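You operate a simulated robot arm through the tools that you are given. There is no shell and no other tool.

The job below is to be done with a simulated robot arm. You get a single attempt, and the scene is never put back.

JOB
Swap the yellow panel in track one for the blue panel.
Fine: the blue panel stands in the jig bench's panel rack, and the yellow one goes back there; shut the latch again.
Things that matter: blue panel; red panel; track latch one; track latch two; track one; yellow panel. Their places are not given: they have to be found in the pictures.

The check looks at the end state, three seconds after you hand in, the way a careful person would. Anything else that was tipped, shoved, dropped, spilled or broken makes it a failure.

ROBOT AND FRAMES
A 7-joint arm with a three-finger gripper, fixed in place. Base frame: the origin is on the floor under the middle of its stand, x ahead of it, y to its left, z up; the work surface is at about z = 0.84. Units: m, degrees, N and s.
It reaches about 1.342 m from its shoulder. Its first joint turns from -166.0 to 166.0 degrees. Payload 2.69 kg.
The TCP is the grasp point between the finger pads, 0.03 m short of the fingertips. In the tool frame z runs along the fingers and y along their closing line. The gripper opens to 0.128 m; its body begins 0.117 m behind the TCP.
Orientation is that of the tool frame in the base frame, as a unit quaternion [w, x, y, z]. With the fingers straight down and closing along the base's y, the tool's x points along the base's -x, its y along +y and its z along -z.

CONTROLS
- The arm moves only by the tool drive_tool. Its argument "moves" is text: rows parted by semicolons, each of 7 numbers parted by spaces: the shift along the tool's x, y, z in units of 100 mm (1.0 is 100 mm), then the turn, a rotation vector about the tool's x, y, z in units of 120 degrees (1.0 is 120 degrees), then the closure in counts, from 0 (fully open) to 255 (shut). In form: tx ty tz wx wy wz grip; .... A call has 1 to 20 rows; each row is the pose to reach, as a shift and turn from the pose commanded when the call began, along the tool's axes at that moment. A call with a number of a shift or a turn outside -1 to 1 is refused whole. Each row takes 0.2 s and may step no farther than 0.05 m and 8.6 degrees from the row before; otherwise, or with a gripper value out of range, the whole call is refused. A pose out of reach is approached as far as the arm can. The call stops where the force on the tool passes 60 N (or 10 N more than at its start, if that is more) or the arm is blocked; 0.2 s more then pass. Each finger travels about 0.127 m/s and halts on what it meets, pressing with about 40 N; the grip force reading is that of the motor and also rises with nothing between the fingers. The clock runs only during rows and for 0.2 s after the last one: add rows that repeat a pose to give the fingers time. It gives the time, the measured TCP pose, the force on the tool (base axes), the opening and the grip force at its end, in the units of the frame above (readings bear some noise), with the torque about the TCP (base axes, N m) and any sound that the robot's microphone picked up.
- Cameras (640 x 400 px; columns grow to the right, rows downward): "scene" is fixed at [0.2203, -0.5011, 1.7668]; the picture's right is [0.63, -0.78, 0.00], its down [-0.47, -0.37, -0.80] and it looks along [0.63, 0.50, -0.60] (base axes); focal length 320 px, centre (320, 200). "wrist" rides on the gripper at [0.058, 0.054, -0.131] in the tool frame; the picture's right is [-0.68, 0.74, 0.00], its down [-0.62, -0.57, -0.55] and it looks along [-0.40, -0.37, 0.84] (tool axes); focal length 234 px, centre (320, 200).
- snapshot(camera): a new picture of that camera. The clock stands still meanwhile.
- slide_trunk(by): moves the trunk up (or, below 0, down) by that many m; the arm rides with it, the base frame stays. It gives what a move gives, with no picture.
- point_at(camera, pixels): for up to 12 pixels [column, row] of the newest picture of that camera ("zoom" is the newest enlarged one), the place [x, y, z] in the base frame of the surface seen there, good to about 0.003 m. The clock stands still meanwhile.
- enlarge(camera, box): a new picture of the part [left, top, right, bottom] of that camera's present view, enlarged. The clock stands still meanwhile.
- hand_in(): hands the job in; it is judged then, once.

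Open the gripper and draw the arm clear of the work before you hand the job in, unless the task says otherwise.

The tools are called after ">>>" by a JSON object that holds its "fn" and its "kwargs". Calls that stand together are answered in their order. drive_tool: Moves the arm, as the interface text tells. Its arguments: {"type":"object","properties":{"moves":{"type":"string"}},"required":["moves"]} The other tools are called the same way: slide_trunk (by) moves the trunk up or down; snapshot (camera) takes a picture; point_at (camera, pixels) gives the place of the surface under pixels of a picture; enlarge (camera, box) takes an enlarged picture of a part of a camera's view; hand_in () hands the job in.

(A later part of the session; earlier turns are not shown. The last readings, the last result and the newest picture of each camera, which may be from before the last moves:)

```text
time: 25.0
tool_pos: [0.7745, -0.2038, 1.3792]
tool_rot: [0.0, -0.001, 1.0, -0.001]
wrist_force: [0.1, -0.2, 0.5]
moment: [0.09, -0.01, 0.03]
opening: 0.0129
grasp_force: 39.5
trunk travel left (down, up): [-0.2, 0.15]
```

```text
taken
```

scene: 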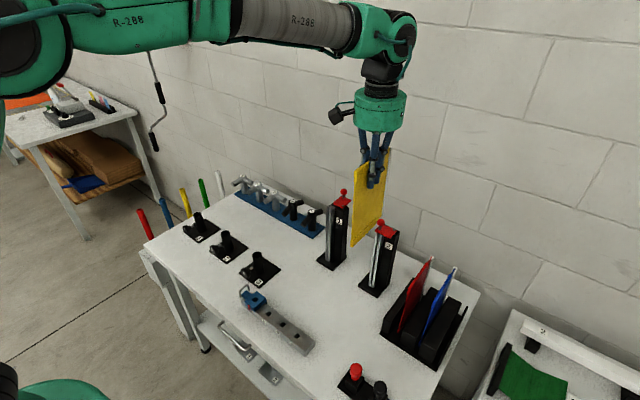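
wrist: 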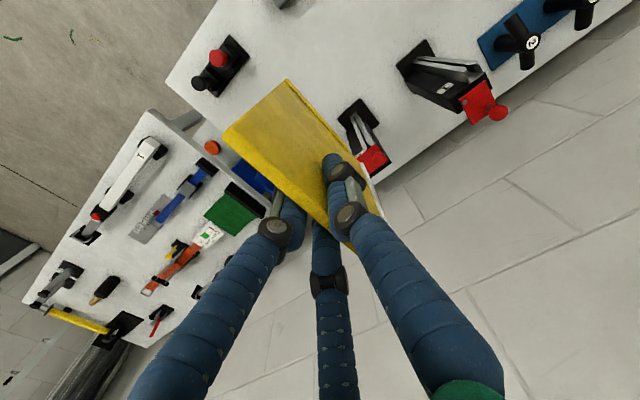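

The path is clear. I continue toward the rack's third slot at altitude (panel bottom ≈1.20, well above the other panels' tops at 1.065).

>>> {"fn": "drive_tool", "kwargs": {"moves": "0 -0.4 0 0 0 0 255; 0 -0.7 0 0 0 0 255; 0 -1.0 0 0 0 0 255"}}

>>> {"fn": "drive_tool", "kwargs": {"moves": "-0.1 -0.4 0 0 0 0 255; -0.2 -0.7 0 0 0 0 255; -0.4 -1.0 0 0 0 0 255"}}

>>> {"fn": "drive_tool", "kwargs": {"moves": "-0.2 -0.35 0 0 0 0 255; -0.43 -0.74 0 0 0 0 255; -0.43 -0.74 0 0 0 0 255; -0.43 -0.74 0 0 0 0 255"}}

>>> {"fn": "snapshot", "kwargs": {"camera": "scene"}}

>>> {"fn": "snapshot", "kwargs": {"camera": "wrist"}}

```text
time: 25.8
tool_pos: [0.7723, -0.3027, 1.3788]
tool_rot: [0.0, 0.001, 1.0, -0.001]
wrist_force: [-0.1, 0.2, 0.2]
moment: [-0.03, 0.02, 0.01]
opening: 0.0132
grasp_force: 39.1
trunk travel left (down, up): [-0.2, 0.15]
```

```text
time: 26.6
tool_pos: [0.814, -0.4024, 1.3791]
tool_rot: [0.001, 0.001, 1.0, -0.001]
wrist_force: [0.3, 0.3, -0.6]
moment: [-0.01, -0.02, -0.01]
opening: 0.0134
grasp_force: 39.1
trunk travel left (down, up): [-0.2, 0.15]
```

```text
time: 27.6
tool_pos: [0.8561, -0.4791, 1.3782]
tool_rot: [0.0, 0.001, 1.0, 0.0]
wrist_force: [0.1, 0.0, -0.8]
moment: [-0.04, -0.02, -0.02]
opening: 0.0129
grasp_force: 38.5
trunk travel left (down, up): [-0.2, 0.15]
```

```text
taken
```

scene: 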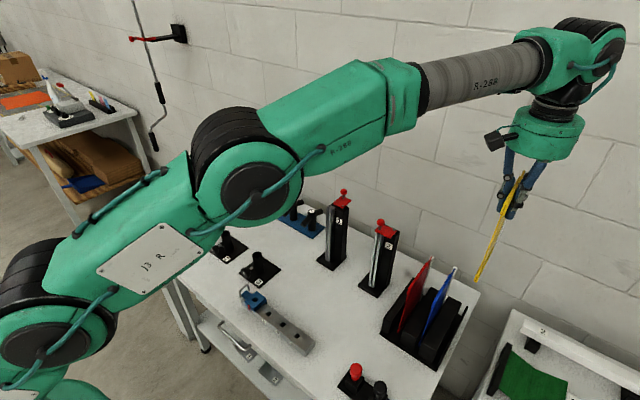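

```text
taken
```

wrist: 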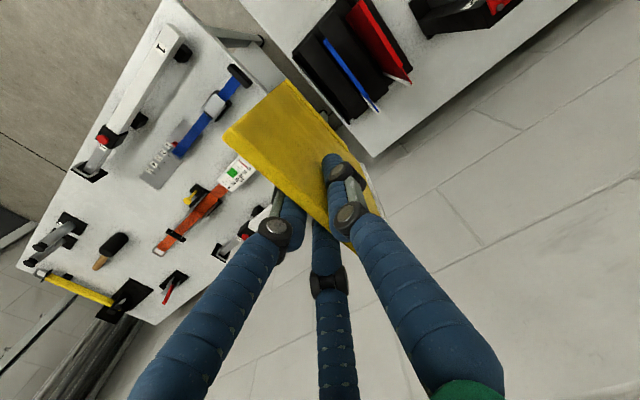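

I can now see the rack from above in the wrist view at (350,65), and the yellow panel end-on in the scene view at (498,230). Zooming into both to measure slot 3 and the panel's y.

>>> {"fn": "enlarge", "kwargs": {"camera": "wrist", "box": [280, 0, 430, 130]}}

>>> {"fn": "point_at", "kwargs": {"camera": "zoom", "pixels": [[150, 190], [180, 230], [130, 200], [200, 300], [290, 320], [170, 160], [240, 140], [330, 330], [400, 230], [250, 300], [220, 260], [160, 210]]}}

>>> {"fn": "enlarge", "kwargs": {"camera": "scene", "box": [450, 140, 570, 290]}}

>>> {"fn": "point_at", "kwargs": {"camera": "scene", "pixels": [[476, 278], [485, 262], [495, 240], [500, 225], [505, 200], [514, 190], [520, 180], [490, 250]]}}

```text
3.08 times, centred on (355, 65) of wrist
```

zoom: 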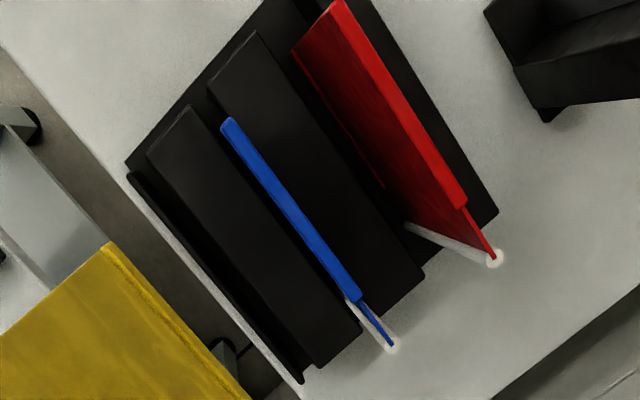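

```text
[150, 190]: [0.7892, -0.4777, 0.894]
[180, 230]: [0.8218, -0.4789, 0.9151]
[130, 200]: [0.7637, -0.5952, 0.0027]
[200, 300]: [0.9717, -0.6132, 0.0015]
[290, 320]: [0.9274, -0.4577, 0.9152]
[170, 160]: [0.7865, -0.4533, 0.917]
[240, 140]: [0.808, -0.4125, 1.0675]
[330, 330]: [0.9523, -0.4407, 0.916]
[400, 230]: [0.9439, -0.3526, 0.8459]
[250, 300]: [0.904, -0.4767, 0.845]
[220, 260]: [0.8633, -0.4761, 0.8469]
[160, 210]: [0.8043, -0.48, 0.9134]
```

```text
2.67 times, centred on (510, 215) of scene
```

zoom: 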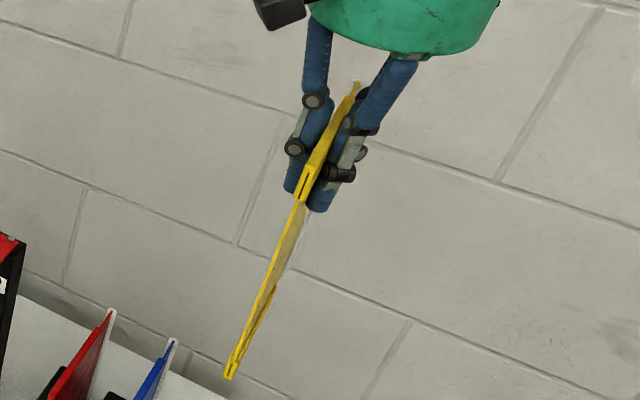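

```text
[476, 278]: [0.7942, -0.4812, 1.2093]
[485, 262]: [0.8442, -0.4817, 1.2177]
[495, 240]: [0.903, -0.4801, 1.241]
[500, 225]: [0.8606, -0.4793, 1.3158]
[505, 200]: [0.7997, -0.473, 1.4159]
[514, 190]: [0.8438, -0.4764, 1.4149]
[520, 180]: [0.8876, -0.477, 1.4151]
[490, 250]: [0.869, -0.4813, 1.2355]
```

The held panel seems roughly upright; I'd like to know its tilt and y precisely, so I query points along the near edge and both the bottom and top in a tighter zoom.

>>> {"fn": "enlarge", "kwargs": {"camera": "scene", "box": [470, 165, 530, 285]}}

```text
3.33 times, centred on (500, 225) of scene
```

zoom: 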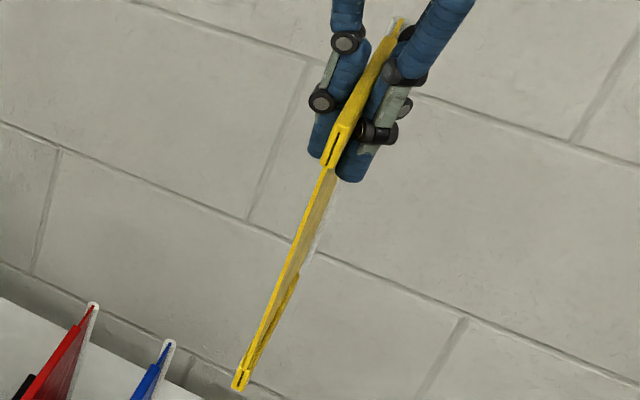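

>>> {"fn": "point_at", "kwargs": {"camera": "zoom", "pixels": [[240, 383], [243, 375], [262, 325], [275, 295], [300, 240], [320, 185], [328, 160], [340, 128], [236, 385], [245, 387], [360, 90], [380, 55]]}}

>>> {"fn": "point_at", "kwargs": {"camera": "wrist", "pixels": [[226, 133], [240, 115], [260, 100], [285, 82], [300, 95], [320, 120], [280, 130], [260, 150], [300, 190], [250, 155]]}}

```text
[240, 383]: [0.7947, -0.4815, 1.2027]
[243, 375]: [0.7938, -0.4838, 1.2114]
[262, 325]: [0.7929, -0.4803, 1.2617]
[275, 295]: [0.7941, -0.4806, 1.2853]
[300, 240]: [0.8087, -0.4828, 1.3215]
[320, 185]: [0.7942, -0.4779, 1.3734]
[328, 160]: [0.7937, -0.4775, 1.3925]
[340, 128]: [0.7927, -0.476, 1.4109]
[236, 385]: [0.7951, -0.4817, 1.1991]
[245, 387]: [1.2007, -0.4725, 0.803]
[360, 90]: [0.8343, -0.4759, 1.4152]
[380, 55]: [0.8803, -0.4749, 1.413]
```

```text
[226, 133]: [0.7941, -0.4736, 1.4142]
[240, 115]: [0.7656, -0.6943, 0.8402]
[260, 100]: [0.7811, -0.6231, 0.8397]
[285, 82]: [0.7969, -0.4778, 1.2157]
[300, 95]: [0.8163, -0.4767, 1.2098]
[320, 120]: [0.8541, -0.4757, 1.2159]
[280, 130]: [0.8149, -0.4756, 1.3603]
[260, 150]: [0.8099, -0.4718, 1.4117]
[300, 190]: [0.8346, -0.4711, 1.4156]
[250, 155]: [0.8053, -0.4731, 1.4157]
```

The panel's bottom edge is at y≈-0.481 and its top at ≈-0.476 (≈1.3° tilt), bottom z = TCP−0.18. I zoom the wrist view on slot 3 for accurate slot edges.

>>> {"fn": "enlarge", "kwargs": {"camera": "wrist", "box": [285, 20, 365, 130]}}

```text
3.64 times, centred on (325, 75) of wrist
```

zoom: 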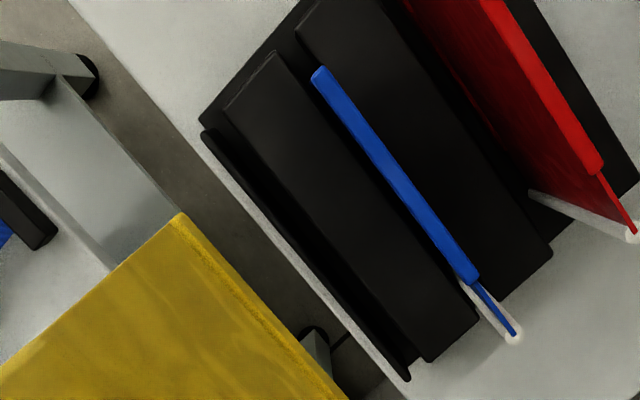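

>>> {"fn": "point_at", "kwargs": {"camera": "zoom", "pixels": [[334, 227], [328, 232], [324, 235], [320, 238], [316, 241], [312, 244], [308, 247], [304, 250], [300, 253], [296, 256], [292, 259], [288, 262]]}}

>>> {"fn": "point_at", "kwargs": {"camera": "zoom", "pixels": [[248, 128], [244, 131], [240, 134], [236, 137], [232, 140], [228, 143], [224, 146], [220, 149], [216, 152], [420, 355], [412, 362], [405, 368]]}}

```text
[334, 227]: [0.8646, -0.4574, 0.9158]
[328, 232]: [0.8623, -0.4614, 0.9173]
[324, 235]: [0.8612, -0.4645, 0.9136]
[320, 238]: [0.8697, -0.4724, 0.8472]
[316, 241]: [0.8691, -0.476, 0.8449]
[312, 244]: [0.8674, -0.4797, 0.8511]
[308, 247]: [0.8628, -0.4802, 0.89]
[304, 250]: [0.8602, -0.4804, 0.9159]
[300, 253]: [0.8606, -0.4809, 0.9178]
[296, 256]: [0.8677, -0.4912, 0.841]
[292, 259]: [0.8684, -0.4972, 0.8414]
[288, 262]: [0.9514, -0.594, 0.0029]
```

```text
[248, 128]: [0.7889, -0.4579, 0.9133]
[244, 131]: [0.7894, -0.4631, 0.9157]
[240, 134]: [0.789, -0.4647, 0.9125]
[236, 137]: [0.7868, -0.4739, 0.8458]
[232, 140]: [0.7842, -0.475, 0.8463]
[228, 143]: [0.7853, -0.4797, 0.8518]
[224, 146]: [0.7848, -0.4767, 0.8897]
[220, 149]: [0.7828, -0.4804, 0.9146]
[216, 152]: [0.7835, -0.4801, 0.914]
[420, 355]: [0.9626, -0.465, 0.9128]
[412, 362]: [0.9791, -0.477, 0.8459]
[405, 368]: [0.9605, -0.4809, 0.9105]
```

Slot 3 is 14 mm wide (y -0.4655 to -0.4795, centre ≈-0.4725), the panel's bar ≈7 mm thick. I shift +7.5 mm in y and descend in stages to hover just above the slot mouth.

>>> {"fn": "drive_tool", "kwargs": {"moves": "0 0.075 0.2 0 0 0 255; 0 0.075 0.5 0 0 0 255; 0 0.075 0.8 0 0 0 255; 0 0.075 1.0 0 0 0 255"}}

>>> {"fn": "drive_tool", "kwargs": {"moves": "0 0 0.3 0 0 0 255; 0 0 0.6 0 0 0 255; 0 0 0.9 0 0 0 255; 0 0 1.0 0 0 0 255; 0 0 1.0 0 0 0 255"}}

>>> {"fn": "drive_tool", "kwargs": {"moves": "0 0 0.2 0 0 0 255; 0 0 0.4 0 0 0 255; 0 0 0.55 0 0 0 255; 0 0 0.55 0 0 0 255"}}

>>> {"fn": "enlarge", "kwargs": {"camera": "scene", "box": [400, 220, 500, 380]}}

>>> {"fn": "snapshot", "kwargs": {"camera": "wrist"}}

```text
time: 28.6
tool_pos: [0.8568, -0.4707, 1.2794]
tool_rot: [0.001, -0.001, 1.0, 0.0]
wrist_force: [0.1, -0.2, 0.3]
moment: [-0.01, 0.03, 0.0]
opening: 0.013
grasp_force: 38.6
trunk travel left (down, up): [-0.2, 0.15]
```

```text
time: 29.8
tool_pos: [0.8576, -0.4715, 1.1786]
tool_rot: [0.0, -0.001, 1.0, 0.0]
wrist_force: [-0.7, -0.3, -0.8]
moment: [-0.01, 0.02, 0.02]
opening: 0.0131
grasp_force: 39.2
trunk travel left (down, up): [-0.2, 0.15]
```

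```text
time: 30.8
tool_pos: [0.8562, -0.4712, 1.1228]
tool_rot: [0.0, 0.0, 1.0, 0.0]
wrist_force: [0.1, 0.6, -0.7]
moment: [0.03, 0.03, 0.02]
opening: 0.013
grasp_force: 38.8
trunk travel left (down, up): [-0.2, 0.15]
```

```text
2.50 times, centred on (450, 300) of scene
```

zoom: 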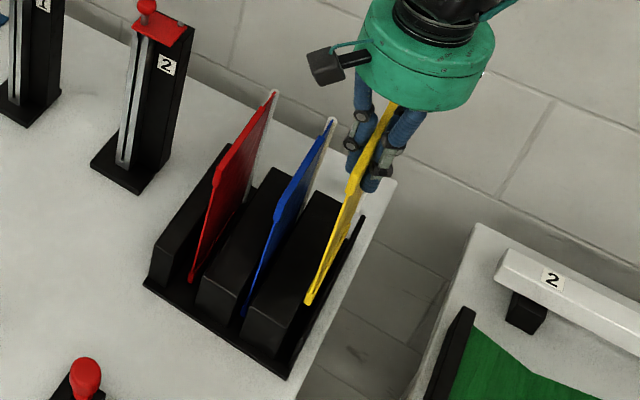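

```text
taken
```

wrist: 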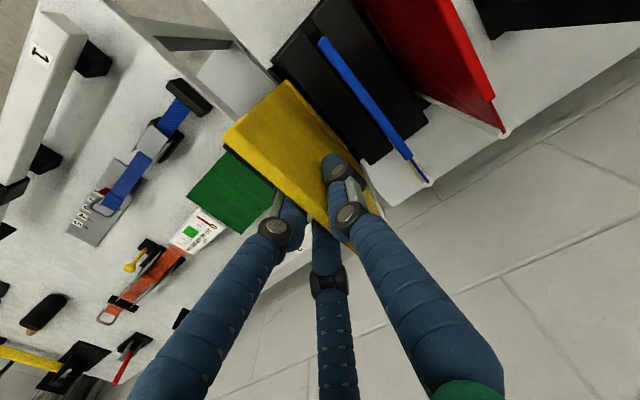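

The yellow panel hovers just above slot 3. I zoom on its lower end to check lateral alignment with the slot.

>>> {"fn": "enlarge", "kwargs": {"camera": "scene", "box": [500, 300, 560, 360]}}

>>> {"fn": "enlarge", "kwargs": {"camera": "scene", "box": [495, 275, 565, 375]}}

>>> {"fn": "enlarge", "kwargs": {"camera": "scene", "box": [415, 285, 475, 375]}}

```text
6.67 times, centred on (530, 330) of scene
```

zoom: 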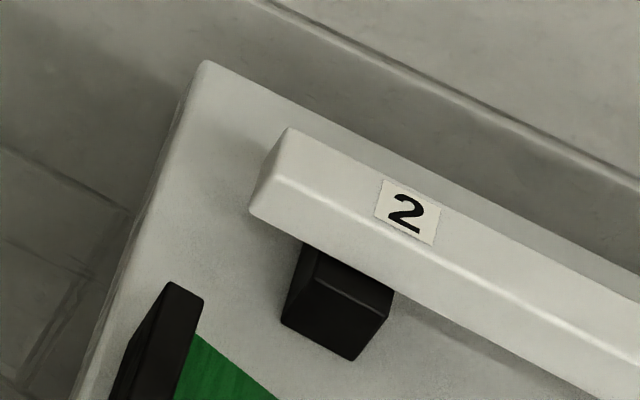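

```text
4.00 times, centred on (530, 325) of scene
```

zoom: 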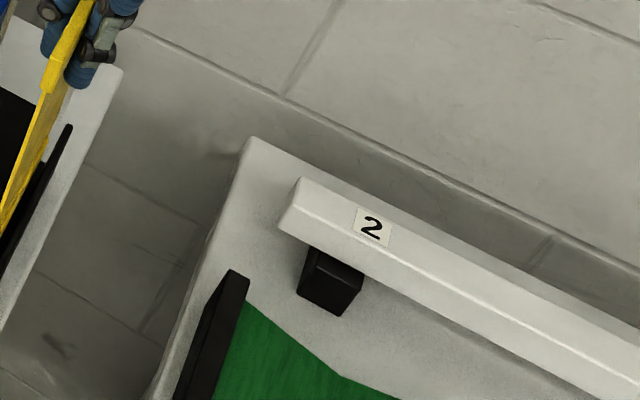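

```text
4.44 times, centred on (445, 330) of scene
```

zoom: 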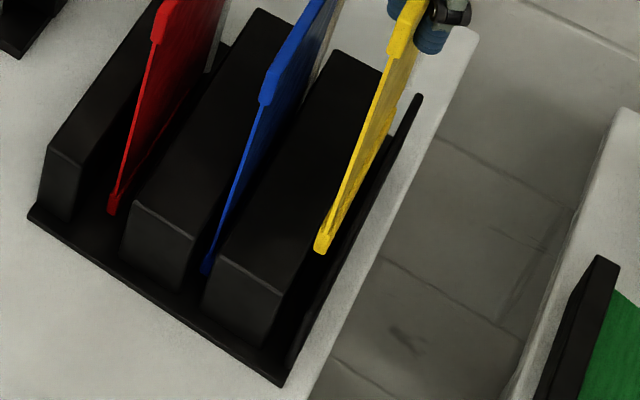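

>>> {"fn": "point_at", "kwargs": {"camera": "zoom", "pixels": [[320, 248], [322, 240], [317, 246], [327, 248], [330, 230], [345, 185], [360, 150], [375, 105], [390, 60], [402, 30], [395, 45], [380, 140]]}}

>>> {"fn": "point_at", "kwargs": {"camera": "wrist", "pixels": [[285, 85], [300, 98], [320, 120], [335, 138], [280, 130], [290, 150], [262, 150], [300, 190], [355, 165], [350, 150]]}}

```text
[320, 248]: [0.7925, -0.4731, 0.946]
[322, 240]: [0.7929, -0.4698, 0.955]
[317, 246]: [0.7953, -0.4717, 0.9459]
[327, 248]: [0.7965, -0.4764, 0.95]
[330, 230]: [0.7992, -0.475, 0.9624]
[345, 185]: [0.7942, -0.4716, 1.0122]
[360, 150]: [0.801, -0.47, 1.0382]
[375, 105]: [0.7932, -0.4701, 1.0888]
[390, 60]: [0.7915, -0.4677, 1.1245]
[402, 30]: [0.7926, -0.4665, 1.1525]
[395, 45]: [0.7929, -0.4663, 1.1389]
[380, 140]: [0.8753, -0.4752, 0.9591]
```

```text
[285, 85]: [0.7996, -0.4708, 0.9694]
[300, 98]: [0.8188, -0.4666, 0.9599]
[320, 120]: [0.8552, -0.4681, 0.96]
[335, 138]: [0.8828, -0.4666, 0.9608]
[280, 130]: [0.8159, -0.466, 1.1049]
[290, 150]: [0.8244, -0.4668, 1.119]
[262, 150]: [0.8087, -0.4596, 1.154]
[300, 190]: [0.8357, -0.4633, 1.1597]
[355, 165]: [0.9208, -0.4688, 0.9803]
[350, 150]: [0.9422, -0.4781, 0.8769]
```

Bottom bar centre is at y≈-0.472, well centred in slot 3 (-0.4655…-0.4795). I lower it 9 cm slowly into the slot.

>>> {"fn": "drive_tool", "kwargs": {"moves": "0 0 0.15 0 0 0 255; 0 0 0.3 0 0 0 255; 0 0 0.45 0 0 0 255; 0 0 0.6 0 0 0 255; 0 0 0.72 0 0 0 255; 0 0 0.82 0 0 0 255; 0 0 0.9 0 0 0 255; 0 0 0.9 0 0 0 255"}}

>>> {"fn": "enlarge", "kwargs": {"camera": "scene", "box": [400, 240, 500, 380]}}

```text
time: 32.6
tool_pos: [0.8546, -0.4698, 1.034]
tool_rot: [0.0, 0.0, 1.0, 0.0]
wrist_force: [0.0, -0.9, -0.9]
moment: [-0.11, 0.08, -0.05]
opening: 0.0134
grasp_force: 38.5
trunk travel left (down, up): [-0.2, 0.15]
```

```text
2.86 times, centred on (450, 310) of scene
```

zoom: 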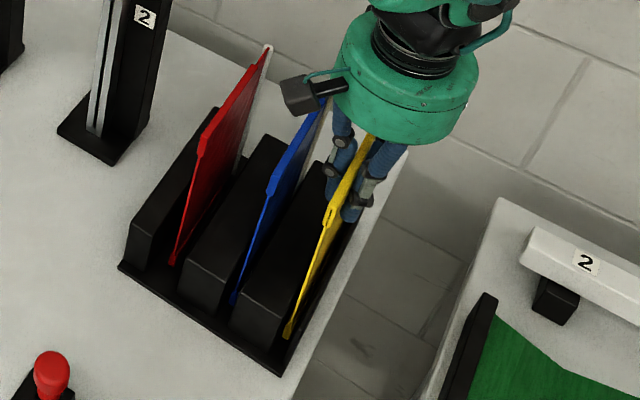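

The panel is in slot 3 with its bottom ≈7 mm off the floor and no contact force. I lower it another 6 mm gently.

>>> {"fn": "drive_tool", "kwargs": {"moves": "0 0 0.02 0 0 0 255; 0 0 0.04 0 0 0 255; 0 0 0.055 0 0 0 255; 0 0 0.055 0 0 0 255"}}

```text
time: 33.6
tool_pos: [0.857, -0.4705, 1.0293]
tool_rot: [0.0, 0.001, 1.0, 0.0]
wrist_force: [1.1, -1.6, 12.2]
moment: [-0.06, 0.53, -0.17]
opening: 0.0133
grasp_force: 39.2
trunk travel left (down, up): [-0.2, 0.15]
```

The panel has touched the slot floor (12 N up). I ease up 1 mm and open the fingers modestly so the thumb stays clear of the blue panel.

>>> {"fn": "drive_tool", "kwargs": {"moves": "0 0 -0.012 0 0 0 255; 0 0 -0.012 0 0 0 240; 0 0 -0.012 0 0 0 225; 0 0 -0.012 0 0 0 205; 0 0 -0.012 0 0 0 190; 0 0 -0.012 0 0 0 190"}}

>>> {"fn": "snapshot", "kwargs": {"camera": "wrist"}}

>>> {"fn": "enlarge", "kwargs": {"camera": "scene", "box": [410, 250, 500, 380]}}

```text
time: 35.0
tool_pos: [0.8569, -0.4699, 1.0291]
tool_rot: [0.0, 0.0, 1.0, 0.0]
wrist_force: [0.0, -0.1, -0.8]
moment: [0.0, 0.02, 0.0]
opening: 0.0328
grasp_force: 0.1
trunk travel left (down, up): [-0.2, 0.15]
```

```text
taken
```

wrist: 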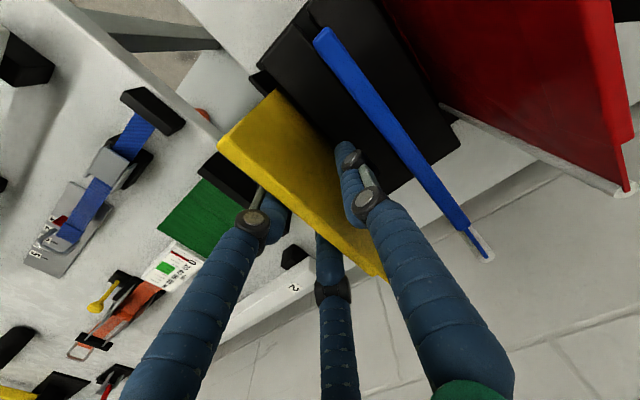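

```text
3.08 times, centred on (455, 315) of scene
```

zoom: 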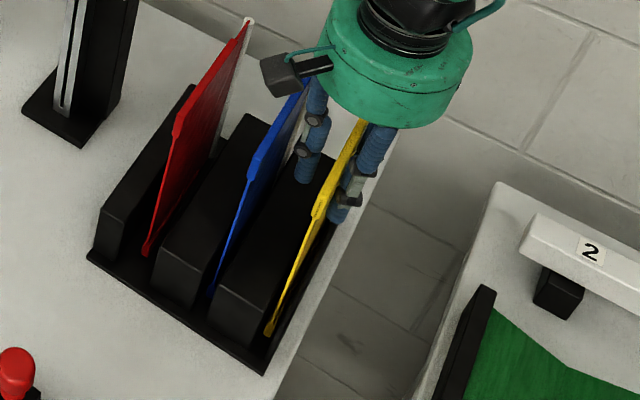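

The panel is released; I measure how it is standing (top vs. bottom y).

>>> {"fn": "point_at", "kwargs": {"camera": "zoom", "pixels": [[268, 330], [272, 322], [285, 290], [300, 255], [318, 210], [325, 190], [340, 165], [355, 135], [320, 185], [290, 285]]}}

>>> {"fn": "point_at", "kwargs": {"camera": "wrist", "pixels": [[222, 140], [235, 155], [260, 175], [300, 215], [275, 110], [300, 125], [320, 145], [300, 160], [280, 180], [350, 250], [360, 245], [340, 230]]}}

```text
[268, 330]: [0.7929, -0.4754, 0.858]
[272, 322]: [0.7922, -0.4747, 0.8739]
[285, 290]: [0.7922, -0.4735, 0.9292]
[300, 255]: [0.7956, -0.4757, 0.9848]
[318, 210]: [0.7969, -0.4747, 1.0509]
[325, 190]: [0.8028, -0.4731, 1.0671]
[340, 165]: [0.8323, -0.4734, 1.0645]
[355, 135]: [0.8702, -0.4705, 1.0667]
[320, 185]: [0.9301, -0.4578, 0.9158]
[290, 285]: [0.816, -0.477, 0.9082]
```

```text
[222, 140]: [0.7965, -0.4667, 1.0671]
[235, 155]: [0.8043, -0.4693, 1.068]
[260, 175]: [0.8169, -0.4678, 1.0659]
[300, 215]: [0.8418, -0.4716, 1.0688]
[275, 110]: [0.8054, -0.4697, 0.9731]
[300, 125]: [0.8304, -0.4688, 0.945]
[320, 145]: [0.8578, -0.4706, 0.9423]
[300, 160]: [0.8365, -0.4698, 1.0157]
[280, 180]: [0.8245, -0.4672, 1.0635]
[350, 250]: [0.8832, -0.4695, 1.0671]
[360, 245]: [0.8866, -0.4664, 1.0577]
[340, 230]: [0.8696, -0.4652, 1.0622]
```

The panel stands upright (top y≈-0.472, bottom ≈-0.474). I shift the hand 5 mm toward -y so all fingers are clear of it, opening slightly more, then check before rising.

>>> {"fn": "drive_tool", "kwargs": {"moves": "0 -0.025 0 0 0 0 183; 0 -0.05 0 0 0 0 180; 0 -0.05 0 0 0 0 180"}}

>>> {"fn": "enlarge", "kwargs": {"camera": "scene", "box": [440, 250, 500, 330]}}

>>> {"fn": "enlarge", "kwargs": {"camera": "wrist", "box": [200, 80, 420, 300]}}

```text
time: 35.8
tool_pos: [0.858, -0.4759, 1.0295]
tool_rot: [0.0, 0.0, 1.0, 0.0]
wrist_force: [0.3, -0.1, -0.2]
moment: [0.03, 0.01, 0.0]
opening: 0.0376
grasp_force: 0.0
trunk travel left (down, up): [-0.2, 0.15]
```

```text
5.00 times, centred on (470, 290) of scene
```

zoom: 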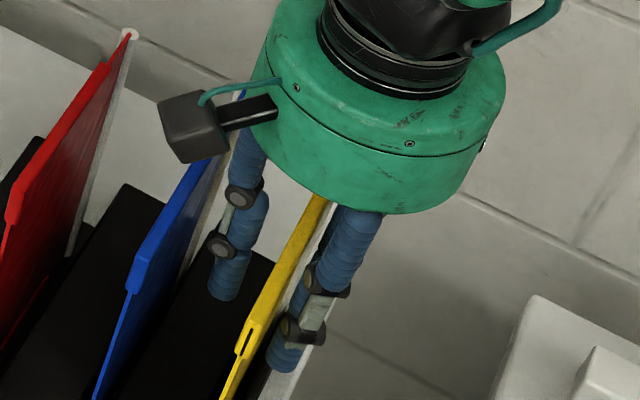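

```text
1.82 times, centred on (310, 190) of wrist
```

zoom: 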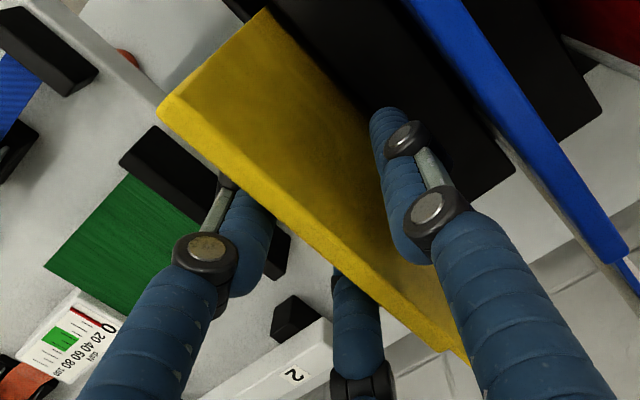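

The panel stands clear between the fingers. I lift the hand straight up 10 cm.

>>> {"fn": "drive_tool", "kwargs": {"moves": "0 0 -0.1 0 0 0 180; 0 0 -0.2 0 0 0 180; 0 0 -0.35 0 0 0 180; 0 0 -0.55 0 0 0 180; 0 0 -0.75 0 0 0 180; 0 0 -1.0 0 0 0 180"}}

>>> {"fn": "enlarge", "kwargs": {"camera": "scene", "box": [400, 230, 500, 380]}}

>>> {"fn": "snapshot", "kwargs": {"camera": "wrist"}}

```text
time: 37.2
tool_pos: [0.8567, -0.4759, 1.1304]
tool_rot: [-0.001, 0.0, 1.0, -0.001]
wrist_force: [0.2, 0.3, 0.4]
moment: [-0.01, 0.03, 0.0]
opening: 0.0377
grasp_force: 0.0
trunk travel left (down, up): [-0.2, 0.15]
```

```text
2.67 times, centred on (450, 305) of scene
```

zoom: 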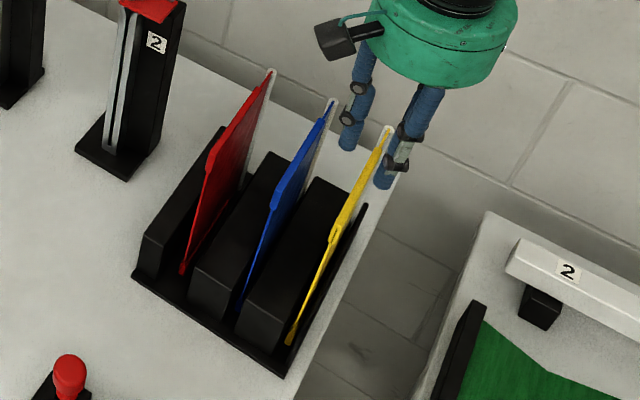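

```text
taken
```

wrist: 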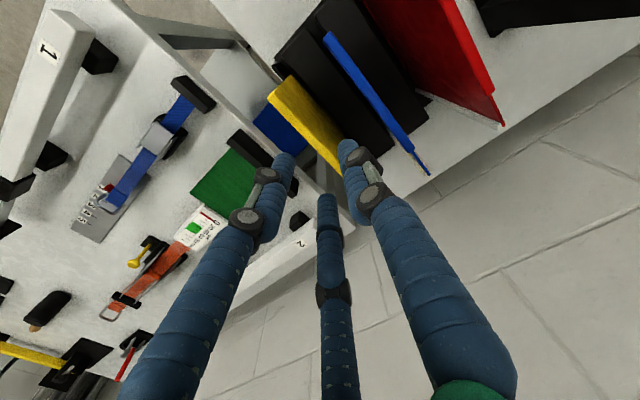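

Yellow stands upright in slot 3. Now I measure the blue panel relative to yellow (rail tops at zoom (332,103) and (388,130), near-edge points) for the same relative grasp.

>>> {"fn": "point_at", "kwargs": {"camera": "zoom", "pixels": [[332, 101], [330, 108], [388, 128], [385, 135], [270, 190], [275, 180], [332, 232], [335, 222], [238, 302], [291, 340], [300, 150], [360, 180]]}}

>>> {"fn": "enlarge", "kwargs": {"camera": "wrist", "box": [260, 20, 450, 180]}}

```text
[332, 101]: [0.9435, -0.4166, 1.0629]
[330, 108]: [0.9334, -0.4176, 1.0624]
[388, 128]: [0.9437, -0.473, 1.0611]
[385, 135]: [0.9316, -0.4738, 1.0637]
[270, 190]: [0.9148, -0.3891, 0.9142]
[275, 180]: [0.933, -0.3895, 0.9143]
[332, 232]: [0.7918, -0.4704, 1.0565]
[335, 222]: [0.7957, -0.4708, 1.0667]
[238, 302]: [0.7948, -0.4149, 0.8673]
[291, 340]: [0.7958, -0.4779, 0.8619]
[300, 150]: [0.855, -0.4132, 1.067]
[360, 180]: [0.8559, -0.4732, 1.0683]
```

```text
2.50 times, centred on (355, 100) of wrist
```

zoom: 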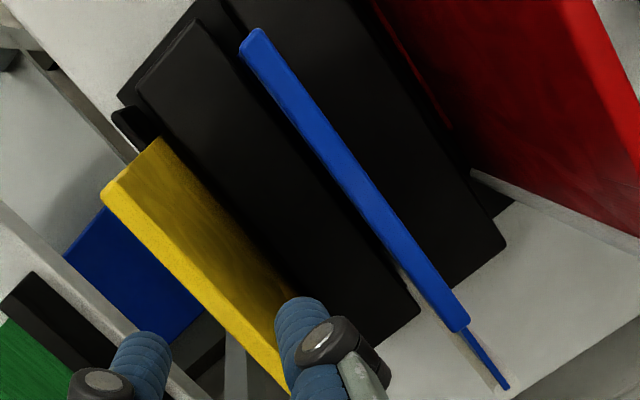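

>>> {"fn": "point_at", "kwargs": {"camera": "zoom", "pixels": [[248, 40], [258, 32], [300, 110], [340, 165], [390, 230], [440, 300], [460, 325], [115, 190], [160, 230], [230, 305], [485, 360], [505, 388]]}}

```text
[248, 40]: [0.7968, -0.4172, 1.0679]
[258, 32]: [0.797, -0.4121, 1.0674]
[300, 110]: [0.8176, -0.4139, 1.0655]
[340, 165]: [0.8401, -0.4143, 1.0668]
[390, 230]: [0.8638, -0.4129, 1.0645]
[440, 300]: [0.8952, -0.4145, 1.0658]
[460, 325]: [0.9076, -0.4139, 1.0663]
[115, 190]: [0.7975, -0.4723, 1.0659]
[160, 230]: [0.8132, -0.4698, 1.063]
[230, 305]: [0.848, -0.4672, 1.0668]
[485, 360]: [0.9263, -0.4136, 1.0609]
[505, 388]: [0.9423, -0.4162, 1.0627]
```

Blue sits at the same x and z as yellow does (left edge 0.796, top 1.066), with centre y≈-0.415. I shift the open hand to y≈-0.419 above it at the current height and check.

>>> {"fn": "drive_tool", "kwargs": {"moves": "0 0.2 -0.1 0 0 0 160; 0 0.4 -0.1 0 0 0 155; 0 0.566 0 0 0 0 155; 0 0.566 0 0 0 0 155"}}

>>> {"fn": "snapshot", "kwargs": {"camera": "wrist"}}

>>> {"fn": "enlarge", "kwargs": {"camera": "scene", "box": [400, 220, 500, 320]}}

```text
time: 38.2
tool_pos: [0.8565, -0.4177, 1.1301]
tool_rot: [0.001, 0.0, 1.0, 0.0]
wrist_force: [0.2, -0.4, 0.5]
moment: [0.0, 0.04, 0.01]
opening: 0.0501
grasp_force: 0.1
trunk travel left (down, up): [-0.2, 0.15]
```

```text
taken
```

wrist: 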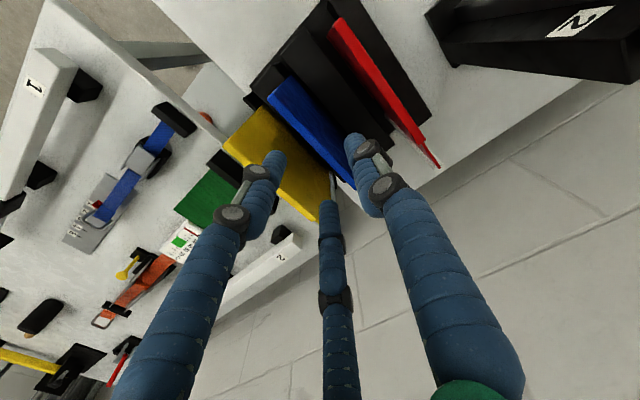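

```text
4.00 times, centred on (450, 270) of scene
```

zoom: 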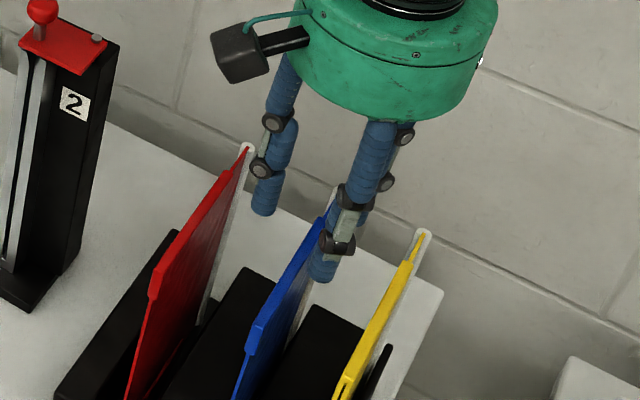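

The fingers straddle the blue panel with the thumb between blue and red with clearance. I descend 10 cm to the grasp height.

>>> {"fn": "drive_tool", "kwargs": {"moves": "0 -0.005 0.2 0 0 0 155; 0 -0.005 0.4 0 0 0 155; 0 -0.005 0.6 0 0 0 155; 0 -0.005 0.8 0 0 0 155; 0 -0.005 1.0 0 0 0 155; 0 -0.005 1.0 0 0 0 155"}}

>>> {"fn": "snapshot", "kwargs": {"camera": "wrist"}}

>>> {"fn": "enlarge", "kwargs": {"camera": "scene", "box": [400, 230, 500, 330]}}

```text
time: 39.6
tool_pos: [0.857, -0.4187, 1.0289]
tool_rot: [0.0, 0.0, 1.0, 0.001]
wrist_force: [1.3, 0.3, -0.8]
moment: [-0.01, 0.03, 0.0]
opening: 0.0501
grasp_force: 0.0
trunk travel left (down, up): [-0.2, 0.15]
```

```text
taken
```

wrist: 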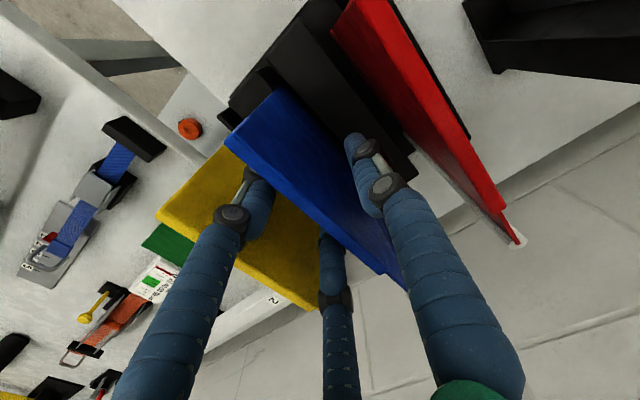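

```text
4.00 times, centred on (450, 280) of scene
```

zoom: 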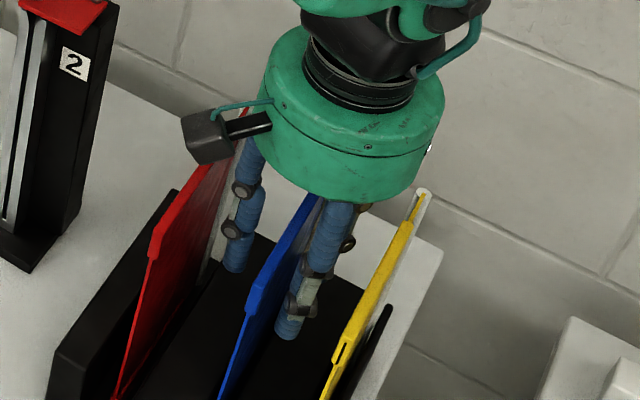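

Blue is between the fingers with no contact; red and yellow are clear. I close on the blue panel.

>>> {"fn": "drive_tool", "kwargs": {"moves": "0 0 0 0 0 0 190; 0 0 0 0 0 0 215; 0 0 0 0 0 0 235; 0 0 0 0 0 0 255; 0 0 0 0 0 0 255; 0 0 0 0 0 0 255"}}

>>> {"fn": "enlarge", "kwargs": {"camera": "scene", "box": [400, 230, 500, 330]}}

>>> {"fn": "snapshot", "kwargs": {"camera": "wrist"}}

```text
time: 41.0
tool_pos: [0.8572, -0.4177, 1.0298]
tool_rot: [0.0, 0.0, 1.0, -0.001]
wrist_force: [-0.1, -0.1, -0.7]
moment: [-0.01, 0.0, 0.0]
opening: 0.0129
grasp_force: 39.3
trunk travel left (down, up): [-0.2, 0.15]
```

```text
4.00 times, centred on (450, 280) of scene
```

zoom: 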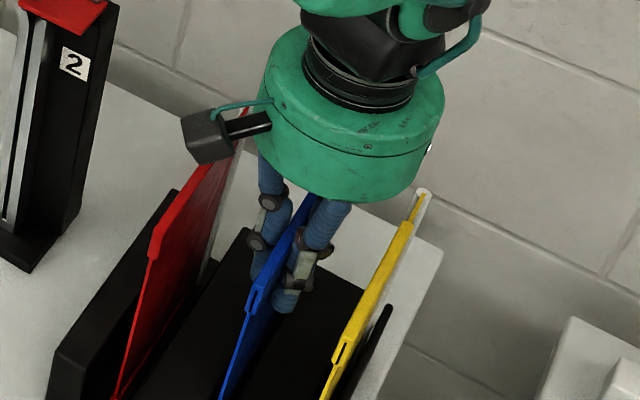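

```text
taken
```

wrist: 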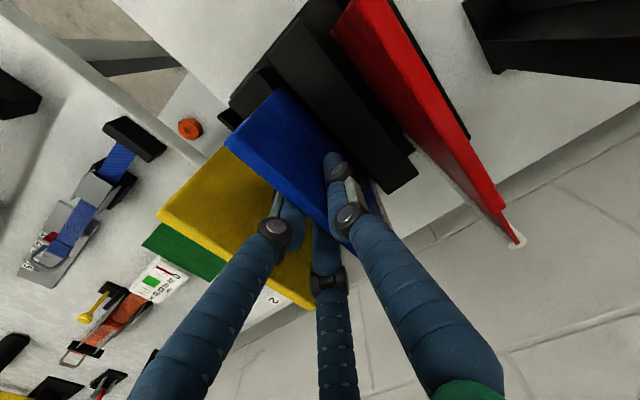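

Blue is gripped with the same opening (12.9 mm) as yellow was. I lift it straight up out of the slot.

>>> {"fn": "drive_tool", "kwargs": {"moves": "0 0 -0.05 0 0 0 255; 0 0 -0.15 0 0 0 255; 0 0 -0.3 0 0 0 255; 0 0 -0.45 0 0 0 255; 0 0 -0.6 0 0 0 255; 0 0 -0.8 0 0 0 255; 0 0 -1.0 0 0 0 255; 0 0 -1.0 0 0 0 255"}}

>>> {"fn": "snapshot", "kwargs": {"camera": "scene"}}

```text
time: 42.8
tool_pos: [0.8562, -0.4196, 1.1296]
tool_rot: [0.0, 0.001, 1.0, 0.0]
wrist_force: [-0.2, 0.8, -1.3]
moment: [-0.06, 0.01, 0.0]
opening: 0.0128
grasp_force: 39.1
trunk travel left (down, up): [-0.2, 0.15]
```

```text
taken
```

scene: 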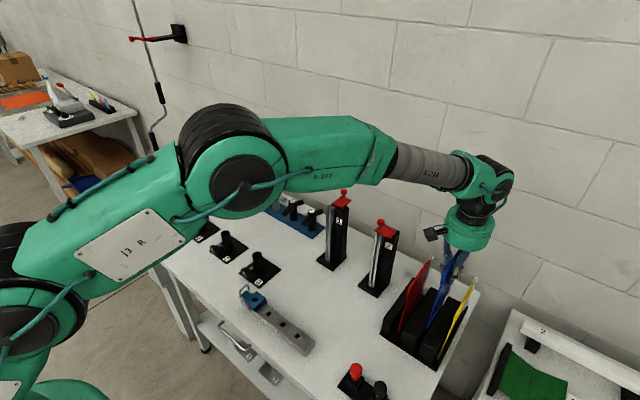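

Blue came up cleanly with red and yellow undisturbed. Continuing up to travel height z≈1.38.

>>> {"fn": "drive_tool", "kwargs": {"moves": "0 0 -0.2 0 0 0 255; 0 0 -0.4 0 0 0 255; 0 0 -0.7 0 0 0 255; 0 0 -1.0 0 0 0 255; 0 0 -1.0 0 0 0 255"}}

>>> {"fn": "drive_tool", "kwargs": {"moves": "0 0 -0.3 0 0 0 255; 0.2 0 -0.5 0 0 0 255; 0.5 0 -0.5 0 0 0 255; 0.8 0 -0.5 0 0 0 255; 0.8 0 -0.5 0 0 0 255"}}

>>> {"fn": "enlarge", "kwargs": {"camera": "scene", "box": [430, 130, 560, 380]}}

```text
time: 44.0
tool_pos: [0.8545, -0.4175, 1.23]
tool_rot: [0.0, 0.0, 1.0, -0.001]
wrist_force: [-0.2, 0.7, -0.3]
moment: [-0.01, -0.01, -0.01]
opening: 0.013
grasp_force: 39.0
trunk travel left (down, up): [-0.2, 0.15]
```

```text
time: 45.2
tool_pos: [0.7728, -0.4183, 1.2814]
tool_rot: [0.0, 0.0, 1.0, 0.0]
wrist_force: [0.9, -1.0, 0.0]
moment: [-0.05, -0.01, 0.02]
opening: 0.0129
grasp_force: 39.4
trunk travel left (down, up): [-0.2, 0.15]
```

```text
1.60 times, centred on (495, 255) of scene
```

zoom: 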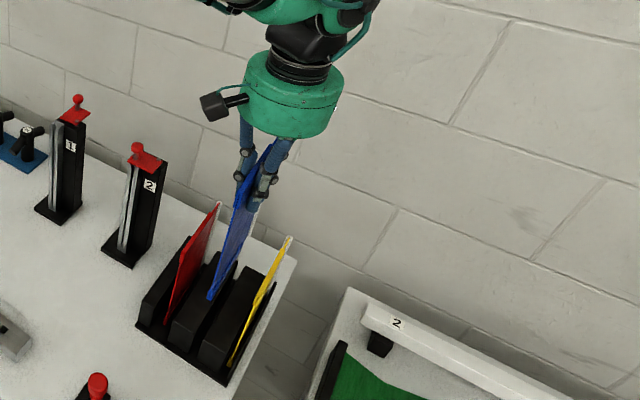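

Now raising to z≈1.38 and traveling in +y back toward track one, staying at x≈0.773 so the panel passes in front of the posts.

>>> {"fn": "drive_tool", "kwargs": {"moves": "0 0 -0.3 0 0 0 255; 0 0 -0.6 0 0 0 255; 0 0.3 -0.9 0 0 0 255; 0 0.7 -1.0 0 0 0 255; 0 1.0 -1.0 0 0 0 255"}}

>>> {"fn": "drive_tool", "kwargs": {"moves": "0 0.3 0 0 0 0 255; 0 0.7 0 0 0 0 255; 0 1.0 0 0 0 0 255"}}

>>> {"fn": "drive_tool", "kwargs": {"moves": "0 0.3 0 0 0 0 255; 0 0.7 0 0 0 0 255; 0 1.0 0 0 0 0 255"}}

>>> {"fn": "drive_tool", "kwargs": {"moves": "0 0.3 0 0 0 0 255; 0 0.7 0 0 0 0 255; 0 1.0 0 0 0 0 255; 0 1.0 0 0 0 0 255; 0 1.0 0 0 0 0 255"}}

>>> {"fn": "snapshot", "kwargs": {"camera": "scene"}}

>>> {"fn": "snapshot", "kwargs": {"camera": "wrist"}}

```text
time: 46.4
tool_pos: [0.7758, -0.319, 1.378]
tool_rot: [0.0, 0.0, 1.0, 0.0]
wrist_force: [0.3, -0.9, 0.9]
moment: [-0.01, -0.02, -0.02]
opening: 0.0132
grasp_force: 38.9
trunk travel left (down, up): [-0.2, 0.15]
```

```text
time: 47.2
tool_pos: [0.7756, -0.2178, 1.3788]
tool_rot: [0.0, 0.001, 1.0, 0.0]
wrist_force: [0.1, -0.6, -0.7]
moment: [-0.02, 0.01, -0.02]
opening: 0.0132
grasp_force: 38.5
trunk travel left (down, up): [-0.2, 0.15]
```

```text
time: 48.0
tool_pos: [0.7739, -0.1195, 1.3785]
tool_rot: [0.0, 0.0, 1.0, 0.0]
wrist_force: [0.7, 0.6, -1.3]
moment: [0.0, 0.02, -0.01]
opening: 0.0125
grasp_force: 39.0
trunk travel left (down, up): [-0.2, 0.15]
```

```text
time: 49.2
tool_pos: [0.7766, -0.0186, 1.3767]
tool_rot: [0.0, 0.0, 1.0, 0.0]
wrist_force: [-0.4, -0.4, -0.7]
moment: [0.03, 0.0, -0.01]
opening: 0.0126
grasp_force: 39.1
trunk travel left (down, up): [-0.2, 0.15]
```

```text
taken
```

scene: 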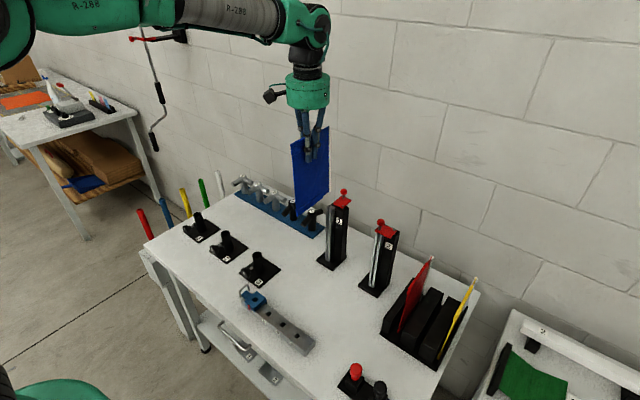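

```text
taken
```

wrist: 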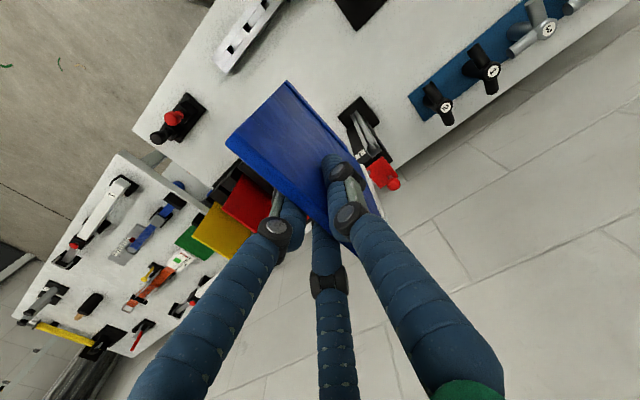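

Blue hangs near track one. I zoom in on it and on the track mouth to measure the panel's pose in hand and the mouth's location.

>>> {"fn": "enlarge", "kwargs": {"camera": "scene", "box": [280, 110, 360, 230]}}

>>> {"fn": "enlarge", "kwargs": {"camera": "scene", "box": [315, 185, 365, 225]}}

```text
3.33 times, centred on (320, 170) of scene
```

zoom: 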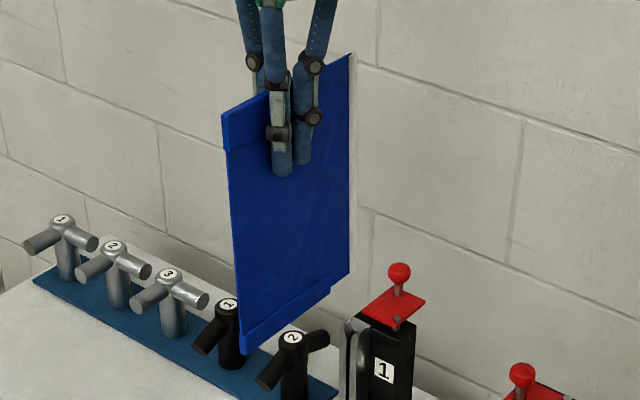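

```text
10.00 times, centred on (340, 205) of scene
```

zoom: 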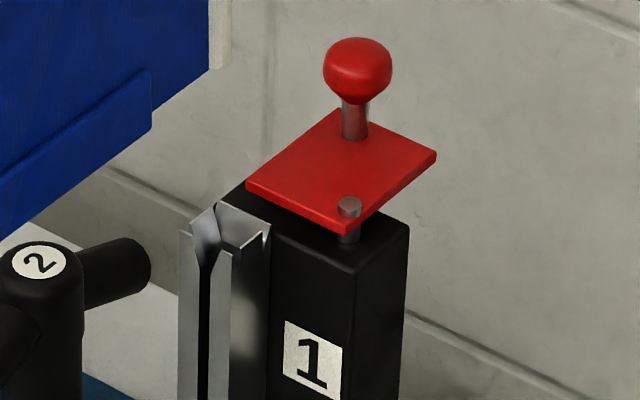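

>>> {"fn": "point_at", "kwargs": {"camera": "zoom", "pixels": [[190, 300], [197, 300], [205, 300], [212, 300], [220, 300], [230, 300], [185, 240], [215, 208], [245, 215], [268, 225], [238, 250], [210, 230]]}}

>>> {"fn": "point_at", "kwargs": {"camera": "zoom", "pixels": [[183, 350], [195, 350], [205, 350], [215, 350], [228, 350], [235, 350], [262, 340], [268, 300], [230, 215], [195, 215], [225, 240], [240, 235]]}}

```text
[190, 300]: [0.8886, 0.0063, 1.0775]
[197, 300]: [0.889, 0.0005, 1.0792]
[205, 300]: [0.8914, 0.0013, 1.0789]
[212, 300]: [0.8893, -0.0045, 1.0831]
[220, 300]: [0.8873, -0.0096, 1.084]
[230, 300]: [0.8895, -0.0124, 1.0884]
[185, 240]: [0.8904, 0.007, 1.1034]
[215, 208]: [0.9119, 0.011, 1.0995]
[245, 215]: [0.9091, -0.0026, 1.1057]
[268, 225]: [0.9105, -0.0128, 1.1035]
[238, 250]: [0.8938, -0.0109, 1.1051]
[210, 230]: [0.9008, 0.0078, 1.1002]
```

```text
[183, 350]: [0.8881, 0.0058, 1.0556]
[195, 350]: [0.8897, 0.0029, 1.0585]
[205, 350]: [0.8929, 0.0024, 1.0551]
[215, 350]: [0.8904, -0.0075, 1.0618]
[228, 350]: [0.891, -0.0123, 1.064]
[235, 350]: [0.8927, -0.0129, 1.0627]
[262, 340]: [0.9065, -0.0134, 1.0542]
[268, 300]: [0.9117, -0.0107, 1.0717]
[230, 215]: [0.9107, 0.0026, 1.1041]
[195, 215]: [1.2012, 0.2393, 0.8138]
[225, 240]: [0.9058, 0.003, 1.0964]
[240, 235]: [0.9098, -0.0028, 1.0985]
```

The slit centre is at y≈-0.001 with a flared mouth at z 1.10–1.105. Now measuring the blue panel in hand.

>>> {"fn": "enlarge", "kwargs": {"camera": "scene", "box": [280, 110, 360, 230]}}

>>> {"fn": "point_at", "kwargs": {"camera": "zoom", "pixels": [[225, 118], [230, 145], [235, 200], [240, 260], [245, 310], [248, 345], [260, 220], [300, 220], [335, 220], [352, 220], [352, 270], [352, 70]]}}

>>> {"fn": "point_at", "kwargs": {"camera": "zoom", "pixels": [[260, 330], [290, 312], [325, 290], [345, 270], [353, 100], [353, 150], [353, 190], [354, 240], [354, 275], [270, 270], [330, 130], [250, 160]]}}

>>> {"fn": "point_at", "kwargs": {"camera": "wrist", "pixels": [[230, 145], [240, 155], [270, 180], [300, 205], [288, 85], [305, 100], [325, 122], [345, 145], [270, 120], [290, 130], [310, 150], [368, 190]]}}

```text
3.33 times, centred on (320, 170) of scene
```

zoom: 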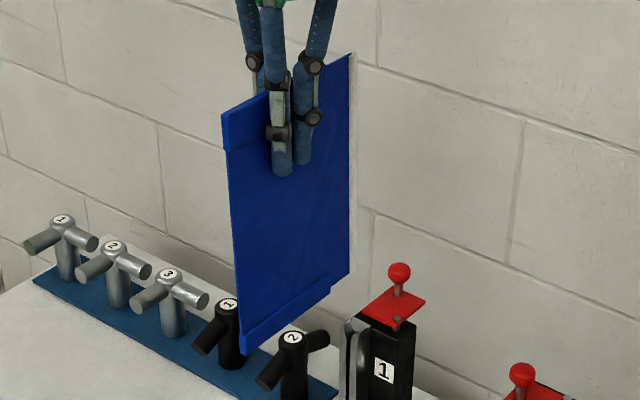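

```text
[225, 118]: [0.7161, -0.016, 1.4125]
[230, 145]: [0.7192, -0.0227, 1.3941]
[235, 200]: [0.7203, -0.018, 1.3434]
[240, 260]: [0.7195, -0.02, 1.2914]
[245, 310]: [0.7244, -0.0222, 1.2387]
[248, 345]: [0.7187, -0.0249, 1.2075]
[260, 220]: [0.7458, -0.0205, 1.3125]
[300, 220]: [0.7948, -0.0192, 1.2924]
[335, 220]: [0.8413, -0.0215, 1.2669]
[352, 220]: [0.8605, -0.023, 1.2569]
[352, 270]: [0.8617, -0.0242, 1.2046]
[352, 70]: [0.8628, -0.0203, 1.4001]
```

```text
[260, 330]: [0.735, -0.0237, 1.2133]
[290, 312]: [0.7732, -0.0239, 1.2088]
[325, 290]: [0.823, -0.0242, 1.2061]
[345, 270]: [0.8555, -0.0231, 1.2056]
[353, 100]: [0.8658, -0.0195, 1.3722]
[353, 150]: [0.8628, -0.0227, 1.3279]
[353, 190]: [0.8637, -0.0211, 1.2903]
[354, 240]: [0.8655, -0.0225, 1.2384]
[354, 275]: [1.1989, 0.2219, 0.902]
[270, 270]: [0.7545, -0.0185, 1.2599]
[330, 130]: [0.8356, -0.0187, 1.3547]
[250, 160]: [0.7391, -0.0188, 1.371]
```

```text
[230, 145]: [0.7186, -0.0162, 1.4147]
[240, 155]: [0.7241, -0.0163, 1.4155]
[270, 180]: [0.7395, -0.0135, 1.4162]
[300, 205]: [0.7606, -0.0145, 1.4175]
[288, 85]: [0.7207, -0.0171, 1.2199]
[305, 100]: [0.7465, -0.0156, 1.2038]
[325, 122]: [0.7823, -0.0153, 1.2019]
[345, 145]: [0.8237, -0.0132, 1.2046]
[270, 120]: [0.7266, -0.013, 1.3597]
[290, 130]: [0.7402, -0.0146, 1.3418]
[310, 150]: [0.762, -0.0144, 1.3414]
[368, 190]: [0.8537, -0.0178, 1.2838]
```

The panel hangs nearly vertical in hand with a slight tilt (bottom ≈2–3 mm toward -y). I zoom the wrist view on the blue panel edges to check its x offset in the hand.

>>> {"fn": "enlarge", "kwargs": {"camera": "wrist", "box": [210, 70, 400, 260]}}

>>> {"fn": "enlarge", "kwargs": {"camera": "scene", "box": [305, 150, 345, 215]}}

```text
2.11 times, centred on (305, 165) of wrist
```

zoom: 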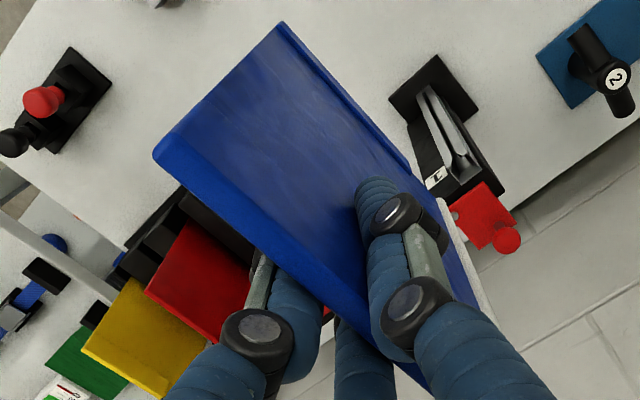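

```text
6.15 times, centred on (325, 182) of scene
```

zoom: 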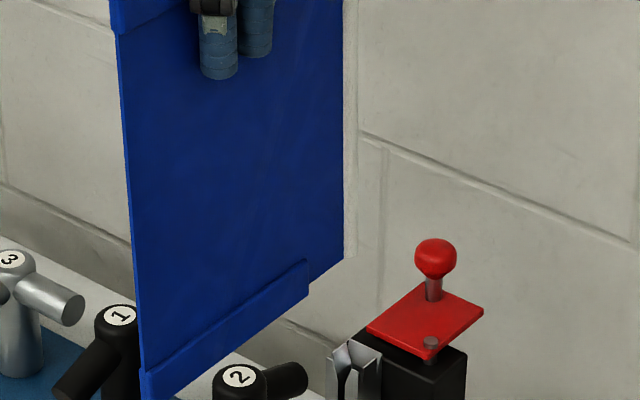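

>>> {"fn": "point_at", "kwargs": {"camera": "zoom", "pixels": [[349, 30], [350, 70], [350, 110], [350, 150], [350, 190], [350, 230], [350, 252], [120, 30], [128, 120], [135, 220], [142, 320], [148, 385]]}}

>>> {"fn": "point_at", "kwargs": {"camera": "zoom", "pixels": [[330, 50], [330, 100], [330, 150], [330, 200], [330, 250], [200, 120], [200, 200], [200, 300], [200, 350], [300, 285], [260, 310], [170, 375]]}}

```text
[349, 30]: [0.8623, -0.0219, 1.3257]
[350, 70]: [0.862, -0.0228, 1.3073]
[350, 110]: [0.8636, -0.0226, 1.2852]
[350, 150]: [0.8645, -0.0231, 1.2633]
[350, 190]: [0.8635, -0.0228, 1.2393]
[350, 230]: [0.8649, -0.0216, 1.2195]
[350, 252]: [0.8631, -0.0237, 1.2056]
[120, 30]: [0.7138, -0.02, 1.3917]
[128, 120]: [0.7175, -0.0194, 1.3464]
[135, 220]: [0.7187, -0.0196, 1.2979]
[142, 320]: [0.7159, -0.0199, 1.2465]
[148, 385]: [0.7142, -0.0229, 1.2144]
```

```text
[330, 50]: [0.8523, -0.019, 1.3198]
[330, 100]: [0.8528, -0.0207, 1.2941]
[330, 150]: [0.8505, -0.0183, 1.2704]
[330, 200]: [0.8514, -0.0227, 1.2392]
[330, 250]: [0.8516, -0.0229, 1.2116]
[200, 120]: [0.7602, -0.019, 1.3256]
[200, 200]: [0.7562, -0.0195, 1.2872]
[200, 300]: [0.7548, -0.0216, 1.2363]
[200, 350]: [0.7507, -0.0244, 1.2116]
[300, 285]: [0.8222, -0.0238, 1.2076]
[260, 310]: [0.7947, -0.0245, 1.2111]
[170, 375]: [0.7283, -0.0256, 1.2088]
```

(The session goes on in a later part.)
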